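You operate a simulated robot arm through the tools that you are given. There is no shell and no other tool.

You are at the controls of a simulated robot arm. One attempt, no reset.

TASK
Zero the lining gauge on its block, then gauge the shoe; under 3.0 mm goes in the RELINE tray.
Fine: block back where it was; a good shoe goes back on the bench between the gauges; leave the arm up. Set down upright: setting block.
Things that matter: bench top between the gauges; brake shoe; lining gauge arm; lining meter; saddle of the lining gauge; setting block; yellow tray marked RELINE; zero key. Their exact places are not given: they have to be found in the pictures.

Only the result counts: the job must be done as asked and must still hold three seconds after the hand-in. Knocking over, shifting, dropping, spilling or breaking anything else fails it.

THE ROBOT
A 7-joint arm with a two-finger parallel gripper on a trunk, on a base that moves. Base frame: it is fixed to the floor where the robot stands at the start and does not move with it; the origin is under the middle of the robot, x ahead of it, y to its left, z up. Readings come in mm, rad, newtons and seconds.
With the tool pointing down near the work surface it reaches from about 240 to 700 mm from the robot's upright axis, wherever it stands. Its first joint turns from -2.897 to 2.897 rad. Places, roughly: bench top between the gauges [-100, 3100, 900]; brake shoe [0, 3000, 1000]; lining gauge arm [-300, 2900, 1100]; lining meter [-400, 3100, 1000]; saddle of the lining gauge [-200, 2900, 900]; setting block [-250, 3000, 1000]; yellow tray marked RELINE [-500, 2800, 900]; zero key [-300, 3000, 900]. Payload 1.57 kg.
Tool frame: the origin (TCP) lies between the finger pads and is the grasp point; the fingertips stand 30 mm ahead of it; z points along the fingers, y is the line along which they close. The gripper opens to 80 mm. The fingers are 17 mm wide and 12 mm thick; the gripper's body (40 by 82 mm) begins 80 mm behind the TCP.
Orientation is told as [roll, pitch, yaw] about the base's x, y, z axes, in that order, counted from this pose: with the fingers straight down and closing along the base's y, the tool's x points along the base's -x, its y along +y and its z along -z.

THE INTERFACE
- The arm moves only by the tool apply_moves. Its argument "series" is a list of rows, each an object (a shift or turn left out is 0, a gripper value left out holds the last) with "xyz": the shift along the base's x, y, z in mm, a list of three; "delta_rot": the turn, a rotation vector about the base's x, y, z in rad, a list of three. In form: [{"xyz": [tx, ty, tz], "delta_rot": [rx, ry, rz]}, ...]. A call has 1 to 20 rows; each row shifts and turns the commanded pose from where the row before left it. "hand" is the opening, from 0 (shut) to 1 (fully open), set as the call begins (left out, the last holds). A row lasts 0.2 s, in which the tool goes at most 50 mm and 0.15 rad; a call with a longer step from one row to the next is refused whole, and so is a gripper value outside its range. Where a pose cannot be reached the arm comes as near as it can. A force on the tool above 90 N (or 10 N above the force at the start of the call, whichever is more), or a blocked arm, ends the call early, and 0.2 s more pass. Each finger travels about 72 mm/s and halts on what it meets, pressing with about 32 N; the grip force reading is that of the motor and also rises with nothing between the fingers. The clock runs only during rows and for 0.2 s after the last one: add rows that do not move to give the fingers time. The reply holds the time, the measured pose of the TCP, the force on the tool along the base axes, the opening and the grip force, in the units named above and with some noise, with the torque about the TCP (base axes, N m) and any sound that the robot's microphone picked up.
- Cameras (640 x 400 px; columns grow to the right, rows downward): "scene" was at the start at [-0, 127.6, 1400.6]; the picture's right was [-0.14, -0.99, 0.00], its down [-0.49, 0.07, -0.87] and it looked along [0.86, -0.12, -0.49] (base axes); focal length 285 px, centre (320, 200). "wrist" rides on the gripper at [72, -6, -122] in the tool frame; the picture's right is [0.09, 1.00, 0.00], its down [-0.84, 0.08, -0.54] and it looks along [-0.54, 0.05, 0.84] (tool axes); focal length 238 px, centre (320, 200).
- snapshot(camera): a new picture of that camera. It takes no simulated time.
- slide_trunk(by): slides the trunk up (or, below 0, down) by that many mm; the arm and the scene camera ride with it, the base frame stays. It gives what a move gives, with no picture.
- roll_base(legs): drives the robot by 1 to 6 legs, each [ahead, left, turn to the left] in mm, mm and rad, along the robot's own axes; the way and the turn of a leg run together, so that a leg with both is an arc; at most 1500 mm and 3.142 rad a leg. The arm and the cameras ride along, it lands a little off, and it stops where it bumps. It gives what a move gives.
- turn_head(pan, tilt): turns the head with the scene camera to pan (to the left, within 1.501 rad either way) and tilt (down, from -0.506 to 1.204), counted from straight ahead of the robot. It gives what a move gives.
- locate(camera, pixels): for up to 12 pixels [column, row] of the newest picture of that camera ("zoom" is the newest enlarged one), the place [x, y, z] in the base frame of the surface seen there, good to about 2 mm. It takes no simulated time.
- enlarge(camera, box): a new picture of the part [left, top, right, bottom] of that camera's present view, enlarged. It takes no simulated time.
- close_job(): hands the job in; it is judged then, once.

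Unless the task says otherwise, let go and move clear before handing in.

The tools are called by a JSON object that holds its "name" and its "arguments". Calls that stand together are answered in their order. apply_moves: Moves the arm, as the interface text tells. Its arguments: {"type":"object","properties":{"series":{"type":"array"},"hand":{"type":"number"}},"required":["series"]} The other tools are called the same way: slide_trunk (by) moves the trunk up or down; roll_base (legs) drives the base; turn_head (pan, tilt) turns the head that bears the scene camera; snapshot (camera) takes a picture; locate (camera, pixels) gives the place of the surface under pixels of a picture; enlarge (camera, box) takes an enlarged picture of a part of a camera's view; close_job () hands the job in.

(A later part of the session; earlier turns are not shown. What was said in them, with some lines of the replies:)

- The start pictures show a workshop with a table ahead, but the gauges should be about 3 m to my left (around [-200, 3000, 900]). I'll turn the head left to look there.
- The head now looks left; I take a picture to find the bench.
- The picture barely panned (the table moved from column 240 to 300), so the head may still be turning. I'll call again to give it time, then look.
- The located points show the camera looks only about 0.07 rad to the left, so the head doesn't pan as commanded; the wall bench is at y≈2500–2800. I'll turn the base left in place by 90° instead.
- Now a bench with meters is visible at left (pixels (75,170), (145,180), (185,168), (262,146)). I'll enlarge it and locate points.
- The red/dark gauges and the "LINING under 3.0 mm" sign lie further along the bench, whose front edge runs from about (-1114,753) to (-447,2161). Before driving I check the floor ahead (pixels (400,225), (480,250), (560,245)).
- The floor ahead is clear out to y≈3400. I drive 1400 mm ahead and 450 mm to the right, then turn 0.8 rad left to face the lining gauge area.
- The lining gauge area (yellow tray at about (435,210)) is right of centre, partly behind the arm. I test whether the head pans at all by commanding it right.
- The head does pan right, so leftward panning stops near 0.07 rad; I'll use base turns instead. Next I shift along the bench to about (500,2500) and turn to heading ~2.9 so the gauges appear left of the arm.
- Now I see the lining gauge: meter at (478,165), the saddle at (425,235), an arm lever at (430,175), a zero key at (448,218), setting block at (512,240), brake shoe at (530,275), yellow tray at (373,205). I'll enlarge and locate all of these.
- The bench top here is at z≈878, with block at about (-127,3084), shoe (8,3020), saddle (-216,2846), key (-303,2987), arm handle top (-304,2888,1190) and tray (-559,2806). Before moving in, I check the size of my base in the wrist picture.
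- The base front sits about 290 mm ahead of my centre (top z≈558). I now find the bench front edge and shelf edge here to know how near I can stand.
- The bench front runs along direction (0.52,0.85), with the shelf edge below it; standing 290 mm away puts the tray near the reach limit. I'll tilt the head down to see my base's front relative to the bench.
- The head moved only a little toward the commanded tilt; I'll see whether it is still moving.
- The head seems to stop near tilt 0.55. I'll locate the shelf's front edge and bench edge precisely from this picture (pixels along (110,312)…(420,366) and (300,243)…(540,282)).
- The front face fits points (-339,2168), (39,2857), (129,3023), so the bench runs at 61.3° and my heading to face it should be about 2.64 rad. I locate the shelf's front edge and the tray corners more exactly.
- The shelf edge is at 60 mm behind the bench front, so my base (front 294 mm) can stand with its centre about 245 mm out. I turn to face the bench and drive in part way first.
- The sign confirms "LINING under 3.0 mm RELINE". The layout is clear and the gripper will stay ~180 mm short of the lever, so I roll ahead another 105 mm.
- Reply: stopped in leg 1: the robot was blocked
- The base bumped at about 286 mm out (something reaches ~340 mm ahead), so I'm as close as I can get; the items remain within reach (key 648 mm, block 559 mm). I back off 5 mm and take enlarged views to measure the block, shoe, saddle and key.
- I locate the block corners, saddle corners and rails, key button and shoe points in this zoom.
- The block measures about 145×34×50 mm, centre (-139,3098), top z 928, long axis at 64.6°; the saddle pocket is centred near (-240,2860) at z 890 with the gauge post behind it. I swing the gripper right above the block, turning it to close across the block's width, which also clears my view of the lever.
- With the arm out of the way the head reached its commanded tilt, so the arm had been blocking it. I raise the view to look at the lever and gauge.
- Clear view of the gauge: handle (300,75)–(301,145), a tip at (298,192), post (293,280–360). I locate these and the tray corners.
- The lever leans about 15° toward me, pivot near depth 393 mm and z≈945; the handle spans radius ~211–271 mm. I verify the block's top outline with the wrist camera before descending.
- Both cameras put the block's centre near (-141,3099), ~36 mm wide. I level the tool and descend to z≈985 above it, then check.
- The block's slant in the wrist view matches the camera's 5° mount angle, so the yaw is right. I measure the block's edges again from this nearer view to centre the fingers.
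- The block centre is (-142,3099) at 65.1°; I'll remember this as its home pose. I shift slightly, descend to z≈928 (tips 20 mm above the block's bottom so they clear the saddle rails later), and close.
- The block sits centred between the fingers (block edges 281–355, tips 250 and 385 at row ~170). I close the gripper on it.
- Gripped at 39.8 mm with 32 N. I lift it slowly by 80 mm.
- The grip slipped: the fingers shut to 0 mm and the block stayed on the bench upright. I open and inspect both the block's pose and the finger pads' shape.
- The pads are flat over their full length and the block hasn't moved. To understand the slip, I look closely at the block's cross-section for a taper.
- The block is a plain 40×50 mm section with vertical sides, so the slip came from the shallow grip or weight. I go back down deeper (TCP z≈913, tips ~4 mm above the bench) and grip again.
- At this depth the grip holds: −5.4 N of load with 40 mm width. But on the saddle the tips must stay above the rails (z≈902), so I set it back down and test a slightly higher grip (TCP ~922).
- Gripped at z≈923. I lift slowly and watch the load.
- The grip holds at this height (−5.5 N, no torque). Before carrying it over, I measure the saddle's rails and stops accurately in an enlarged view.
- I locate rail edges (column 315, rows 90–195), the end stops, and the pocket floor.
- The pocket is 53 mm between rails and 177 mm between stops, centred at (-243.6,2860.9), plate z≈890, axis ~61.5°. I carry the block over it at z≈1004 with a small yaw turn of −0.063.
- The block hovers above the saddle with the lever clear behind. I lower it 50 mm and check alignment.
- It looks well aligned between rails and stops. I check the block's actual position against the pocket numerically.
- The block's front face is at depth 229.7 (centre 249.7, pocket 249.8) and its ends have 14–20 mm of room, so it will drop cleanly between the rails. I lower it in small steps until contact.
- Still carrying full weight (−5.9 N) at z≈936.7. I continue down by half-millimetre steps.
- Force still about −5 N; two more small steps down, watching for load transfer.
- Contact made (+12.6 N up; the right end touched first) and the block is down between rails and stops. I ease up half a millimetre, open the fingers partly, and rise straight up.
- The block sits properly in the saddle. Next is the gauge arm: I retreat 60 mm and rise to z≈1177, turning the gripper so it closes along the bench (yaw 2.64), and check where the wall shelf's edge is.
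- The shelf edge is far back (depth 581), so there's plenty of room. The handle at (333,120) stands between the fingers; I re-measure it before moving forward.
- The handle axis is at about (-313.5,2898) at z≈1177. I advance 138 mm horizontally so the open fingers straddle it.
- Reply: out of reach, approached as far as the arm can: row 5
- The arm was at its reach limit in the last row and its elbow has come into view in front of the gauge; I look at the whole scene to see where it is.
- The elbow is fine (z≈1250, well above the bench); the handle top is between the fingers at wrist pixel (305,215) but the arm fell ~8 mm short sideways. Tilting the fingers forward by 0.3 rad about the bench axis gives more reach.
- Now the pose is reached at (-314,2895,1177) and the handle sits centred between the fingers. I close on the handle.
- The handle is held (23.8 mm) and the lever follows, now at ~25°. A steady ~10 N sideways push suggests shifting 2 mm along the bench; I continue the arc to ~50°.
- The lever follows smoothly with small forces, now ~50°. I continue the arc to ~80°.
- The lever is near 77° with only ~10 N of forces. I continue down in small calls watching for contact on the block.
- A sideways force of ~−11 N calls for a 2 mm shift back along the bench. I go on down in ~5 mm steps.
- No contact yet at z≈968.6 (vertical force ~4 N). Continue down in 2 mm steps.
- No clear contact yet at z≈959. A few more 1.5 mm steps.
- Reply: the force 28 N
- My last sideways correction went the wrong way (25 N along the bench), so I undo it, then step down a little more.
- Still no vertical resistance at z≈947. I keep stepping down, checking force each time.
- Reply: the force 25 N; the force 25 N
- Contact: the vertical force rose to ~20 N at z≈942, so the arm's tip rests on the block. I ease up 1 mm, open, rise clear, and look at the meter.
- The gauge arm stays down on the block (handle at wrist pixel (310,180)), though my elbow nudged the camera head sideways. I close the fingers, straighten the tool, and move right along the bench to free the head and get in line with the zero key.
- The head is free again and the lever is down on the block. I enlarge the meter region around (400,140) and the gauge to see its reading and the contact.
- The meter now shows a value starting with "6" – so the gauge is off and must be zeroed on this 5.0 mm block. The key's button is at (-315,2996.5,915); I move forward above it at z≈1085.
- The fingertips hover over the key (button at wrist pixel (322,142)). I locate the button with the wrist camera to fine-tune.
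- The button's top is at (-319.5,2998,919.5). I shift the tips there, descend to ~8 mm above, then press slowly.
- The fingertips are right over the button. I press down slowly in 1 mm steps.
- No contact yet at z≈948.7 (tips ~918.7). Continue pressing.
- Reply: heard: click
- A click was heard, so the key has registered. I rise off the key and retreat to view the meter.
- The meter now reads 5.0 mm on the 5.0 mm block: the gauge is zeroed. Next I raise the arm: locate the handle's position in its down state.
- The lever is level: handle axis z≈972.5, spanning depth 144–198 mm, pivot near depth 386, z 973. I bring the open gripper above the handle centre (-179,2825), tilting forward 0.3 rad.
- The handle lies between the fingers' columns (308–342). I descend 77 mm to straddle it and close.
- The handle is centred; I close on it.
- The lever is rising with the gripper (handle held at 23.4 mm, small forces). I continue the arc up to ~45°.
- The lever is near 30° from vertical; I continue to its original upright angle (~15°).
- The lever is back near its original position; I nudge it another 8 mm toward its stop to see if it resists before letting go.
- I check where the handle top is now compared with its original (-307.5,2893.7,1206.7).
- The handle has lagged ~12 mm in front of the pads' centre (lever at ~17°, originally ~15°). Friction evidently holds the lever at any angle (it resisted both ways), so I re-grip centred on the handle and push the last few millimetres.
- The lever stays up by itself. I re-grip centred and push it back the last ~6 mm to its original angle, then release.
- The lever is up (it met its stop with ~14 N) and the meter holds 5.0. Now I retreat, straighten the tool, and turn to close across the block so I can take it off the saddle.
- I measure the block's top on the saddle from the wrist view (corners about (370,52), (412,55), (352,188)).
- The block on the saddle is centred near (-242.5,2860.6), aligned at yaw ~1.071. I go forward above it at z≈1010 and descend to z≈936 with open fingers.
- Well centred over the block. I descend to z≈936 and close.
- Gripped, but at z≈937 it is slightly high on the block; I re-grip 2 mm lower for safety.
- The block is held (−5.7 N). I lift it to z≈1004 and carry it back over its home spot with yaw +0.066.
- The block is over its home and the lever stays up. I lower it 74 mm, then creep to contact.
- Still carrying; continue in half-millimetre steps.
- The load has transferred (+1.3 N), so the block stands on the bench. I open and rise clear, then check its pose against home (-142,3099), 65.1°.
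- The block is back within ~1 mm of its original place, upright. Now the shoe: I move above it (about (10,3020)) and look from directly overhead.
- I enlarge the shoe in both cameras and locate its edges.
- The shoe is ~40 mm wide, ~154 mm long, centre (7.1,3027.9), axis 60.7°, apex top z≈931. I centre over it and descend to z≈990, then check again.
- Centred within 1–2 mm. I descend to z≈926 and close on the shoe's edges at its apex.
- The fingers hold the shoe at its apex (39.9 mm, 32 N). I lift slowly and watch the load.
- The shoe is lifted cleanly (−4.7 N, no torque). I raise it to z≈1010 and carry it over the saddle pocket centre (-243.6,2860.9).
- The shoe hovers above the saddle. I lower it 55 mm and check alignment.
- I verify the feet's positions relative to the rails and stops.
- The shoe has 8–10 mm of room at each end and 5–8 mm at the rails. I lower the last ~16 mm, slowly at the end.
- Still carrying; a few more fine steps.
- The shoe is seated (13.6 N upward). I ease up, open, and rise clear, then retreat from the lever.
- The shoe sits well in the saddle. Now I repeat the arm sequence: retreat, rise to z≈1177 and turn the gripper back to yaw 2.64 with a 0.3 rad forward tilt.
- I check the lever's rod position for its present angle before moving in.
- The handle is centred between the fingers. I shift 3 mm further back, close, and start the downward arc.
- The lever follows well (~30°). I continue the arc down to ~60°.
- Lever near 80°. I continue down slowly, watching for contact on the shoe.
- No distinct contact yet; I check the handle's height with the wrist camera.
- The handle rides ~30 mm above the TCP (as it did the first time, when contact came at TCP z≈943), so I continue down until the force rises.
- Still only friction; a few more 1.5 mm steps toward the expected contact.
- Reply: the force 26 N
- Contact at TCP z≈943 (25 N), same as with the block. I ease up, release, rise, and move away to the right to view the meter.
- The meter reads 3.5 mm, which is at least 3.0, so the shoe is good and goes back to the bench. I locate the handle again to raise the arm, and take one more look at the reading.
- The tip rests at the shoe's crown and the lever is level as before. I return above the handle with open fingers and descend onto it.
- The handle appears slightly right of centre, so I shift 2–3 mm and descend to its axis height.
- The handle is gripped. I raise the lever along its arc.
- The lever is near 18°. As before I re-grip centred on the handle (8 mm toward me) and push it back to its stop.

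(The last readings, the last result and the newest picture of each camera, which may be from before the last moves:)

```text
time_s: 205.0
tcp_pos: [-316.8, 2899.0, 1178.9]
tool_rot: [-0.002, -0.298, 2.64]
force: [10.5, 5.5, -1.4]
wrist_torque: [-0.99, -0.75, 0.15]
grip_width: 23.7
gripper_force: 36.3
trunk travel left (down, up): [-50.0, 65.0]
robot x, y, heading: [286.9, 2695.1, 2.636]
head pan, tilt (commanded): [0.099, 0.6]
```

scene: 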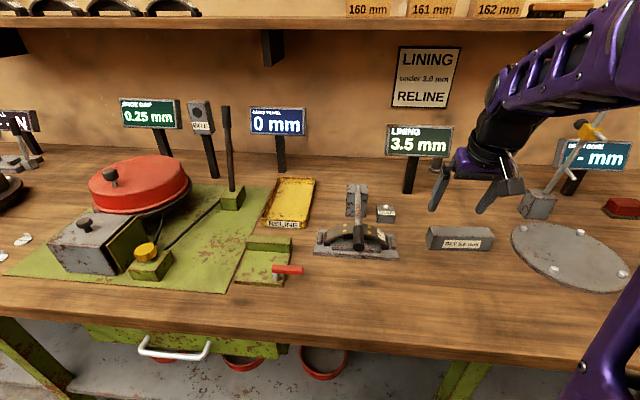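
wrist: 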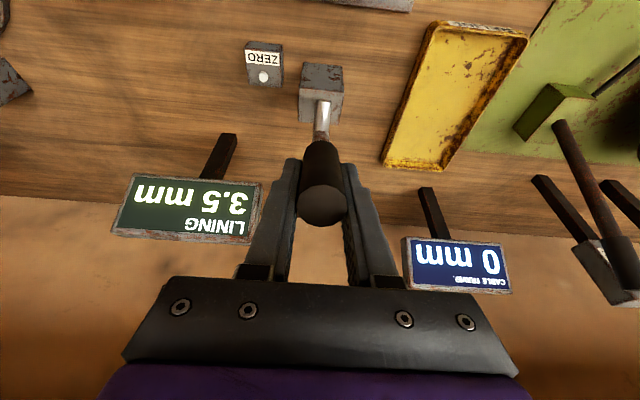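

{"name": "apply_moves", "arguments": {"series": [{"xyz": [-1.8, 1.0, 0.5]}, {"xyz": [-1.8, 1.0, 0.5]}, {"xyz": [0, 0, 0]}]}}

{"name": "snapshot", "arguments": {"camera": "wrist"}}

{"name": "locate", "arguments": {"camera": "wrist", "pixels": [[320, 205], [320, 195], [320, 175], [320, 160]]}}

```text
time_s: 205.8
tcp_pos: [-317.4, 2900.8, 1178.1]
tool_rot: [-0.001, -0.298, 2.64]
force: [22.5, 1.3, -12.7]
wrist_torque: [-0.15, 0.63, 0.12]
grip_width: 23.7
gripper_force: 35.6
trunk travel left (down, up): [-50.0, 65.0]
robot x, y, heading: [288.0, 2693.9, 2.645]
head pan, tilt (commanded): [0.099, 0.6]
```

```text
taken
```

wrist: 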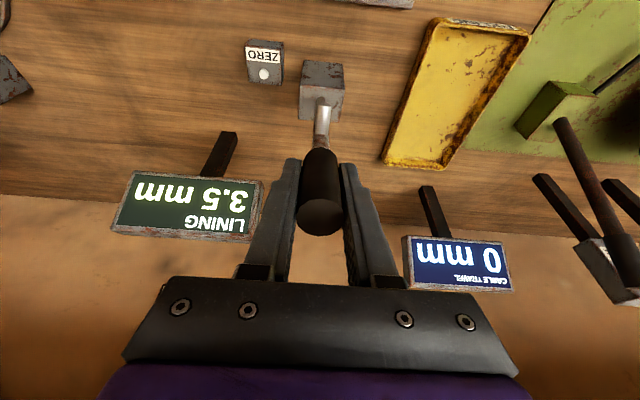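

```text
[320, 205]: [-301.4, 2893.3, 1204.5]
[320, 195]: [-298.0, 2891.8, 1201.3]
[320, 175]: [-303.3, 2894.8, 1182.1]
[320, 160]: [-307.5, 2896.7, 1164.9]
```

The lever meets its stop (22 N) and the handle is at its original place. I release and retreat, straighten the tool and turn for the shoe.

{"name": "apply_moves", "arguments": {"hand": 1, "series": [{"xyz": [0, 0, 0]}, {"xyz": [0, 0, 0]}, {"xyz": [0, 0, 0]}, {"xyz": [20, -10.9, 0]}, {"xyz": [30, -16.4, 0]}, {"xyz": [30, -16.4, 0]}, {"xyz": [15, -8.2, 0], "delta_rot": [-0.048, -0.0877, 0]}, {"xyz": [15, -8.2, 0], "delta_rot": [-0.048, -0.0877, 0]}, {"xyz": [15, -8.2, 0], "delta_rot": [-0.048, -0.0877, 0]}, {"xyz": [0, 0, 0]}]}}

{"name": "apply_moves", "arguments": {"hand": 1, "series": [{"xyz": [0, 0, -10], "delta_rot": [0, 0, -0.1428]}, {"xyz": [0, 0, -10], "delta_rot": [0, 0, -0.1428]}, {"xyz": [0, 0, -10], "delta_rot": [0, 0, -0.1428]}, {"xyz": [0, 0, -10], "delta_rot": [0, 0, -0.1428]}, {"xyz": [0, 0, -10], "delta_rot": [0, 0, -0.1428]}, {"xyz": [0, 0, -10], "delta_rot": [0, 0, -0.1428]}, {"xyz": [0, 0, -10], "delta_rot": [0, 0, -0.1428]}, {"xyz": [0, 0, -10], "delta_rot": [0, 0, -0.1428]}, {"xyz": [0, 0, -10], "delta_rot": [0, 0, -0.1428]}, {"xyz": [0, 0, -10], "delta_rot": [0, 0, -0.1428]}, {"xyz": [0, 0, -10], "delta_rot": [0, 0, -0.1428]}, {"xyz": [0, 0, 0]}, {"xyz": [0, 0, 0]}]}}

{"name": "snapshot", "arguments": {"camera": "scene"}}

{"name": "snapshot", "arguments": {"camera": "wrist"}}

```text
time_s: 208.0
tcp_pos: [-196.4, 2832.7, 1180.0]
tool_rot: [-0.003, 0.0, 2.643]
force: [-0.1, 0.6, -0.1]
wrist_torque: [-0.03, 0.02, -0.01]
grip_width: 80.3
gripper_force: 0.1
trunk travel left (down, up): [-50.0, 65.0]
robot x, y, heading: [289.9, 2696.8, 2.64]
head pan, tilt (commanded): [0.099, 0.6]
```

```text
time_s: 210.8
tcp_pos: [-194.8, 2830.7, 1068.2]
tool_rot: [-0.001, 0.0, 1.071]
force: [0.5, 0.5, 0.3]
wrist_torque: [0.02, 0.02, 0.0]
grip_width: 80.1
gripper_force: 0.0
trunk travel left (down, up): [-50.0, 65.0]
robot x, y, heading: [285.5, 2693.2, 2.639]
head pan, tilt (commanded): [0.099, 0.6]
```

```text
taken
```

scene: 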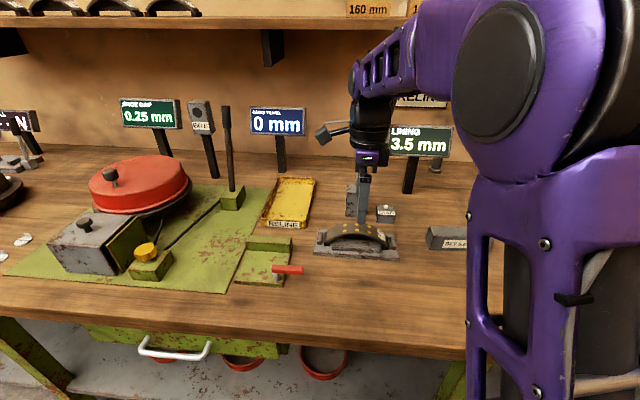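

```text
taken
```

wrist: 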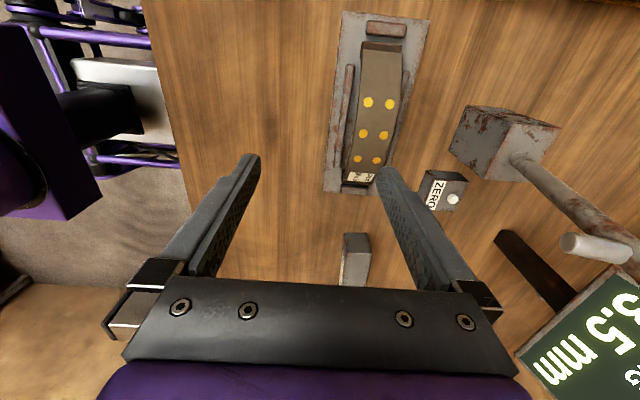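

Reading still 3.5 mm held, lever up. I measure the shoe on the saddle from the wrist view to pick it up.

{"name": "locate", "arguments": {"camera": "wrist", "pixels": [[363, 44], [403, 47], [359, 75], [401, 80], [355, 105], [396, 110], [350, 140], [386, 145], [375, 90]]}}

```text
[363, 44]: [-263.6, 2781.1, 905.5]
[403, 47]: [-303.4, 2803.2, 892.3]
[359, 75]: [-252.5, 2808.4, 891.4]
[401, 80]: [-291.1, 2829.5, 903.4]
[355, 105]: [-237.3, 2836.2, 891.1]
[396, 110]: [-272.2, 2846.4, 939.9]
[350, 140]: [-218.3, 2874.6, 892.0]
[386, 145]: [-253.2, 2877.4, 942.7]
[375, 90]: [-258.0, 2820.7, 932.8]
```

The shoe is as I placed it (centre depth ~248–249). I go forward above it at z≈1010.

{"name": "apply_moves", "arguments": {"hand": 1, "series": [{"xyz": [0, 0, -30]}, {"xyz": [0, 0, -28]}, {"xyz": [-16, 10, 0]}, {"xyz": [-18, 11.2, 0]}, {"xyz": [-14.5, 9.1, 0]}, {"xyz": [0, 0, 0]}, {"xyz": [0, 0, 0]}]}}

{"name": "snapshot", "arguments": {"camera": "wrist"}}

```text
time_s: 212.4
tcp_pos: [-243.6, 2861.3, 1010.2]
tool_rot: [-0.002, -0.001, 1.071]
force: [0.4, 0.5, -1.3]
wrist_torque: [0.03, 0.02, 0.01]
grip_width: 79.7
gripper_force: 0.1
trunk travel left (down, up): [-50.0, 65.0]
robot x, y, heading: [286.2, 2699.0, 2.64]
head pan, tilt (commanded): [0.099, 0.6]
```

```text
taken
```

wrist: 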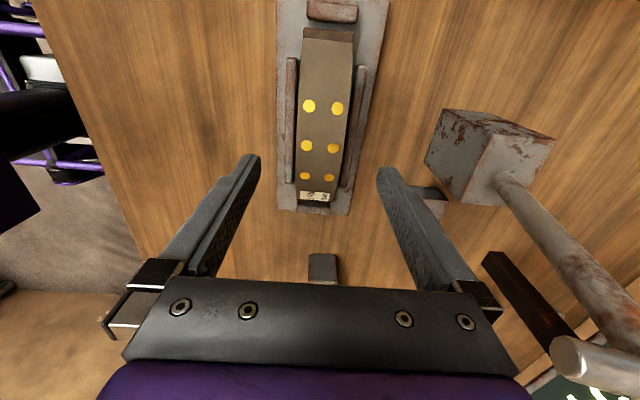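

Centred over the shoe. I descend to z≈938.5 and close.

{"name": "apply_moves", "arguments": {"hand": 1, "series": [{"xyz": [0, 0, -20]}, {"xyz": [0, 0, -20]}, {"xyz": [0, 0, -18]}, {"xyz": [0, 0, -10]}, {"xyz": [0, 0, -4]}, {"xyz": [0, 0, 0]}, {"xyz": [0, 0, 0]}]}}

{"name": "apply_moves", "arguments": {"hand": 0, "series": [{"xyz": [0, 0, 0]}, {"xyz": [0, 0, 0]}, {"xyz": [0, 0, 0]}, {"xyz": [0, 0, 0]}, {"xyz": [0, 0, 0]}, {"xyz": [0, 0, 0]}]}}

{"name": "apply_moves", "arguments": {"series": [{"xyz": [0, 0, 2]}, {"xyz": [0, 0, 2]}, {"xyz": [0, 0, 3]}, {"xyz": [0, 0, 4]}, {"xyz": [0, 0, 0]}]}}

{"name": "snapshot", "arguments": {"camera": "wrist"}}

```text
time_s: 214.0
tcp_pos: [-244.9, 2860.9, 939.7]
tool_rot: [-0.002, 0.0, 1.07]
force: [0.3, -0.3, 0.9]
wrist_torque: [-0.02, -0.05, 0.01]
grip_width: 80.0
gripper_force: 0.2
trunk travel left (down, up): [-50.0, 65.0]
robot x, y, heading: [286.6, 2695.4, 2.637]
head pan, tilt (commanded): [0.099, 0.6]
```

```text
time_s: 215.4
tcp_pos: [-244.5, 2861.3, 939.9]
tool_rot: [-0.001, -0.002, 1.071]
force: [1.9, -0.4, 0.5]
wrist_torque: [-0.03, -0.04, 0.08]
grip_width: 39.9
gripper_force: 31.9
trunk travel left (down, up): [-50.0, 65.0]
robot x, y, heading: [284.7, 2693.6, 2.639]
head pan, tilt (commanded): [0.099, 0.6]
```

```text
time_s: 216.6
tcp_pos: [-243.8, 2861.8, 949.7]
tool_rot: [-0.001, -0.002, 1.071]
force: [0.4, -0.9, -4.6]
wrist_torque: [0.0, -0.01, -0.01]
grip_width: 40.0
gripper_force: 31.9
trunk travel left (down, up): [-50.0, 65.0]
robot x, y, heading: [286.7, 2693.4, 2.638]
head pan, tilt (commanded): [0.099, 0.6]
```

```text
taken
```

wrist: 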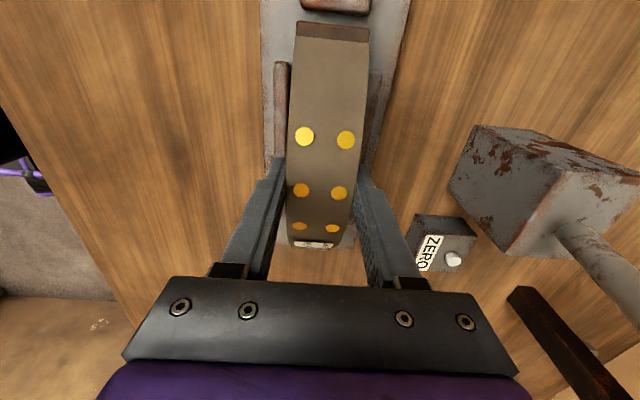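

The shoe is held. I lift it to z≈1010 and carry it back to its original bench spot (8,3027).

{"name": "apply_moves", "arguments": {"series": [{"xyz": [0, 0, 10]}, {"xyz": [0, 0, 20]}, {"xyz": [0, 0, 20]}, {"xyz": [0, 0, 10]}, {"xyz": [16, 10.6, 0]}, {"xyz": [30, 19.8, 0]}, {"xyz": [35, 23.1, 0], "delta_rot": [0, 0, -0.006]}, {"xyz": [36, 23.7, 0], "delta_rot": [0, 0, -0.006]}, {"xyz": [36, 23.7, 0]}, {"xyz": [36, 23.7, 0]}, {"xyz": [32, 21.1, 0]}, {"xyz": [21, 13.8, 0]}, {"xyz": [10, 6.5, 0]}, {"xyz": [0, 0, 0]}, {"xyz": [0, 0, 0]}]}}

{"name": "snapshot", "arguments": {"camera": "scene"}}

{"name": "snapshot", "arguments": {"camera": "wrist"}}

```text
time_s: 219.8
tcp_pos: [7.4, 3027.1, 1012.4]
tool_rot: [-0.003, -0.001, 1.06]
force: [-0.4, 1.0, -5.3]
wrist_torque: [0.01, 0.01, 0.01]
grip_width: 39.9
gripper_force: 31.8
trunk travel left (down, up): [-50.0, 65.0]
robot x, y, heading: [293.2, 2692.4, 2.638]
head pan, tilt (commanded): [0.099, 0.6]
```

```text
taken
```

scene: 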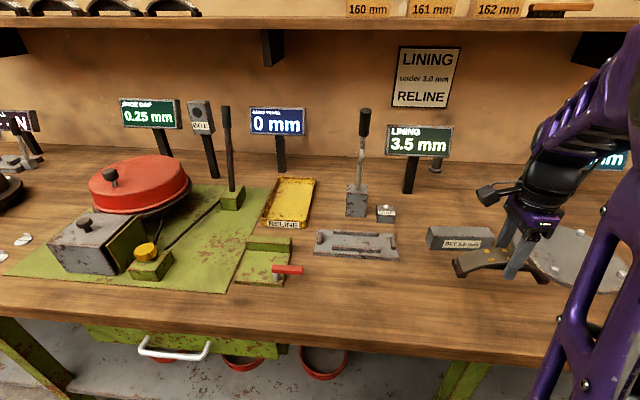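

```text
taken
```

wrist: 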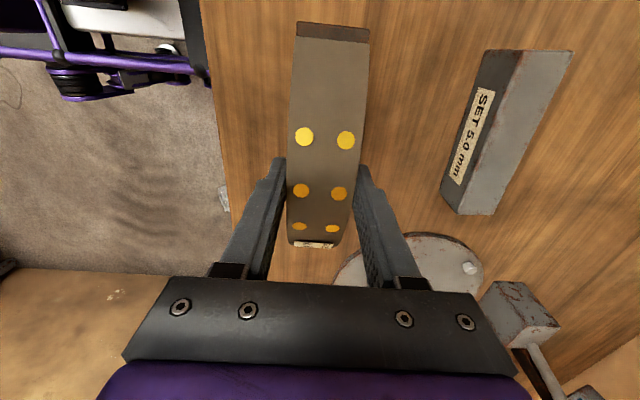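

I lower the shoe 78 mm, then creep down to contact.

{"name": "apply_moves", "arguments": {"series": [{"xyz": [0.5, 0.2, -15]}, {"xyz": [0, 0, -20]}, {"xyz": [0, 0, -20]}, {"xyz": [0, 0, -15]}, {"xyz": [0, 0, -8]}, {"xyz": [0, 0, 0]}, {"xyz": [0, 0, 0]}]}}

{"name": "apply_moves", "arguments": {"series": [{"xyz": [0, 0, -1.5]}, {"xyz": [0, 0, -1.5]}, {"xyz": [0, 0, -1]}, {"xyz": [0, 0, 0]}]}}

{"name": "apply_moves", "arguments": {"series": [{"xyz": [0, 0, -0.6]}, {"xyz": [0, 0, -0.6]}, {"xyz": [0, 0, 0]}]}}

```text
time_s: 221.4
tcp_pos: [8.7, 3028.0, 931.3]
tool_rot: [-0.002, -0.001, 1.06]
force: [0.8, 0.4, -3.9]
wrist_torque: [0.01, -0.01, 0.01]
grip_width: 39.7
gripper_force: 31.7
trunk travel left (down, up): [-50.0, 65.0]
robot x, y, heading: [287.1, 2696.1, 2.637]
head pan, tilt (commanded): [0.099, 0.6]
```

```text
time_s: 222.4
tcp_pos: [8.4, 3028.5, 927.9]
tool_rot: [-0.001, -0.001, 1.06]
force: [0.5, 0.7, -4.0]
wrist_torque: [0.02, 0.0, 0.01]
grip_width: 39.7
gripper_force: 31.6
trunk travel left (down, up): [-50.0, 65.0]
robot x, y, heading: [288.7, 2695.4, 2.645]
head pan, tilt (commanded): [0.099, 0.6]
```

```text
time_s: 223.2
tcp_pos: [8.6, 3028.2, 927.2]
tool_rot: [0.002, -0.002, 1.06]
force: [0.6, 0.3, 2.9]
wrist_torque: [-0.22, 0.01, -0.01]
grip_width: 39.9
gripper_force: 32.3
trunk travel left (down, up): [-50.0, 65.0]
robot x, y, heading: [286.2, 2692.0, 2.643]
head pan, tilt (commanded): [0.099, 0.6]
```

The shoe touches the bench (+2.9 N). I open the fingers and rise clear.

{"name": "apply_moves", "arguments": {"hand": 0.75, "series": [{"xyz": [0, 0, 0]}, {"xyz": [0, 0, 0]}, {"xyz": [0, 0, 0]}, {"xyz": [0, 0, 5]}, {"xyz": [0, 0, 15]}, {"xyz": [0, 0, 30]}, {"xyz": [0, 0, 40]}, {"xyz": [0, 0, 40]}, {"xyz": [0, 0, 20]}, {"xyz": [0, 0, 0]}, {"xyz": [0, 0, 0]}]}}

{"name": "snapshot", "arguments": {"camera": "scene"}}

{"name": "snapshot", "arguments": {"camera": "wrist"}}

{"name": "enlarge", "arguments": {"camera": "scene", "box": [300, 90, 560, 310]}}

```text
time_s: 225.6
tcp_pos: [9.3, 3027.8, 1077.9]
tool_rot: [-0.001, -0.003, 1.059]
force: [0.8, -0.4, -1.3]
wrist_torque: [0.0, 0.01, -0.01]
grip_width: 60.2
gripper_force: 0.0
trunk travel left (down, up): [-50.0, 65.0]
robot x, y, heading: [286.5, 2693.7, 2.641]
head pan, tilt (commanded): [0.099, 0.6]
```

```text
taken
```

scene: 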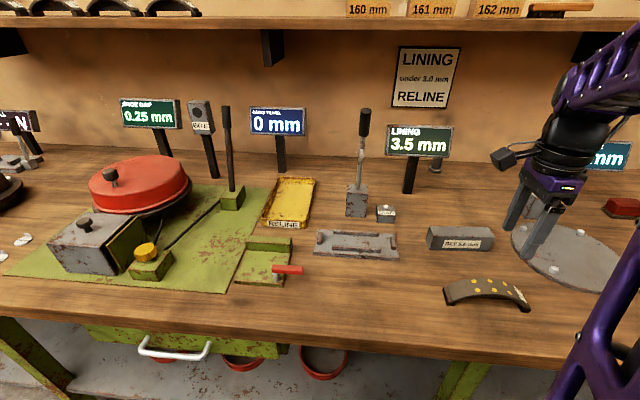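

```text
taken
```

wrist: 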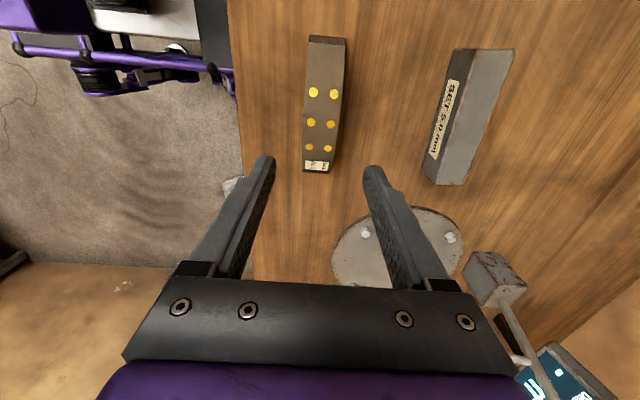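

```text
1.82 times, centred on (430, 200) of scene
```

zoom: 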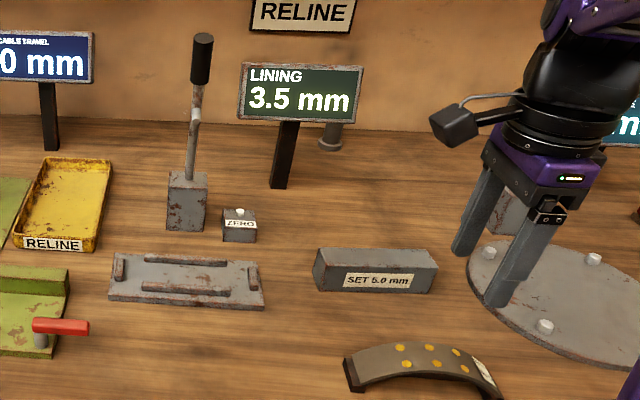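

Everything appears in place: lever up, block back, shoe back on the bench, nothing in the saddle. I verify positions numerically before handing in.

{"name": "locate", "arguments": {"camera": "zoom", "pixels": [[112, 297], [262, 305], [201, 60], [190, 140], [240, 211], [376, 262], [316, 255], [434, 262], [352, 370], [490, 385], [425, 357], [70, 245]]}}

{"name": "locate", "arguments": {"camera": "wrist", "pixels": [[311, 40], [344, 43], [305, 168], [330, 170], [473, 53], [512, 53], [428, 178], [463, 183]]}}

```text
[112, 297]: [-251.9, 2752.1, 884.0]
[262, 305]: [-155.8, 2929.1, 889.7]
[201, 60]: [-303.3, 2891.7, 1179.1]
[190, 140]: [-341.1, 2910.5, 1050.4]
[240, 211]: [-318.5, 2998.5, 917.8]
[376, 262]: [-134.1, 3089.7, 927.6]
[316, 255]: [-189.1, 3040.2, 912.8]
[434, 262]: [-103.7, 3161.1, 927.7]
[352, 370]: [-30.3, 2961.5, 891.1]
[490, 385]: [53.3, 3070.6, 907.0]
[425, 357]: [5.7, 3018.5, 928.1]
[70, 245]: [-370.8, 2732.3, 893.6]
```

```text
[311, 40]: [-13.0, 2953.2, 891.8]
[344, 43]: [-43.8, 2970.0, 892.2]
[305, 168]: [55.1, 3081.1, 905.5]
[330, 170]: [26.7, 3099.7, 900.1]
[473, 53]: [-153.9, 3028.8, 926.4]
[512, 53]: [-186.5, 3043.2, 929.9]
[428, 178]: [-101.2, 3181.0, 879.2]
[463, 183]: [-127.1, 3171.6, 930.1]
```

All positions match their originals within a couple of millimetres: saddle, key, block (upright at home), shoe back on the bench between the gauges, and the gauge arm up. The gauge read 5.0 mm on its block after zeroing and 3.5 mm on the shoe (not under 3.0), so I hand the job in.

{"name": "close_job", "arguments": {}}

```text
The job is handed in.
```

I zeroed the lining gauge, measured the shoe at 3.5 mm, and put it back on the bench between the gauges. It is not under 3.0 mm, so it did not go in the RELINE tray. The job is handed in; I have not had a verdict back.

- **Zeroing:** with the setting block on the saddle the meter first showed a value starting with 6. After I pressed the zero key it read 5.0 mm, matching the block.
- **Setting block:** it is upright, within about 3 mm of where it started. One early grip slipped while I was first lifting it, but the block stayed standing on the bench.
- **Brake shoe:** it is back on its original spot, within about 3 mm.
- **Gauge arm:** it is up against its stop, at its starting angle.
- **Everything else:** the saddle and zero key measured where they were at the start. The base bumped something at the bench front while I was driving in; I backed off 6 mm and nothing I measured afterwards had shifted.
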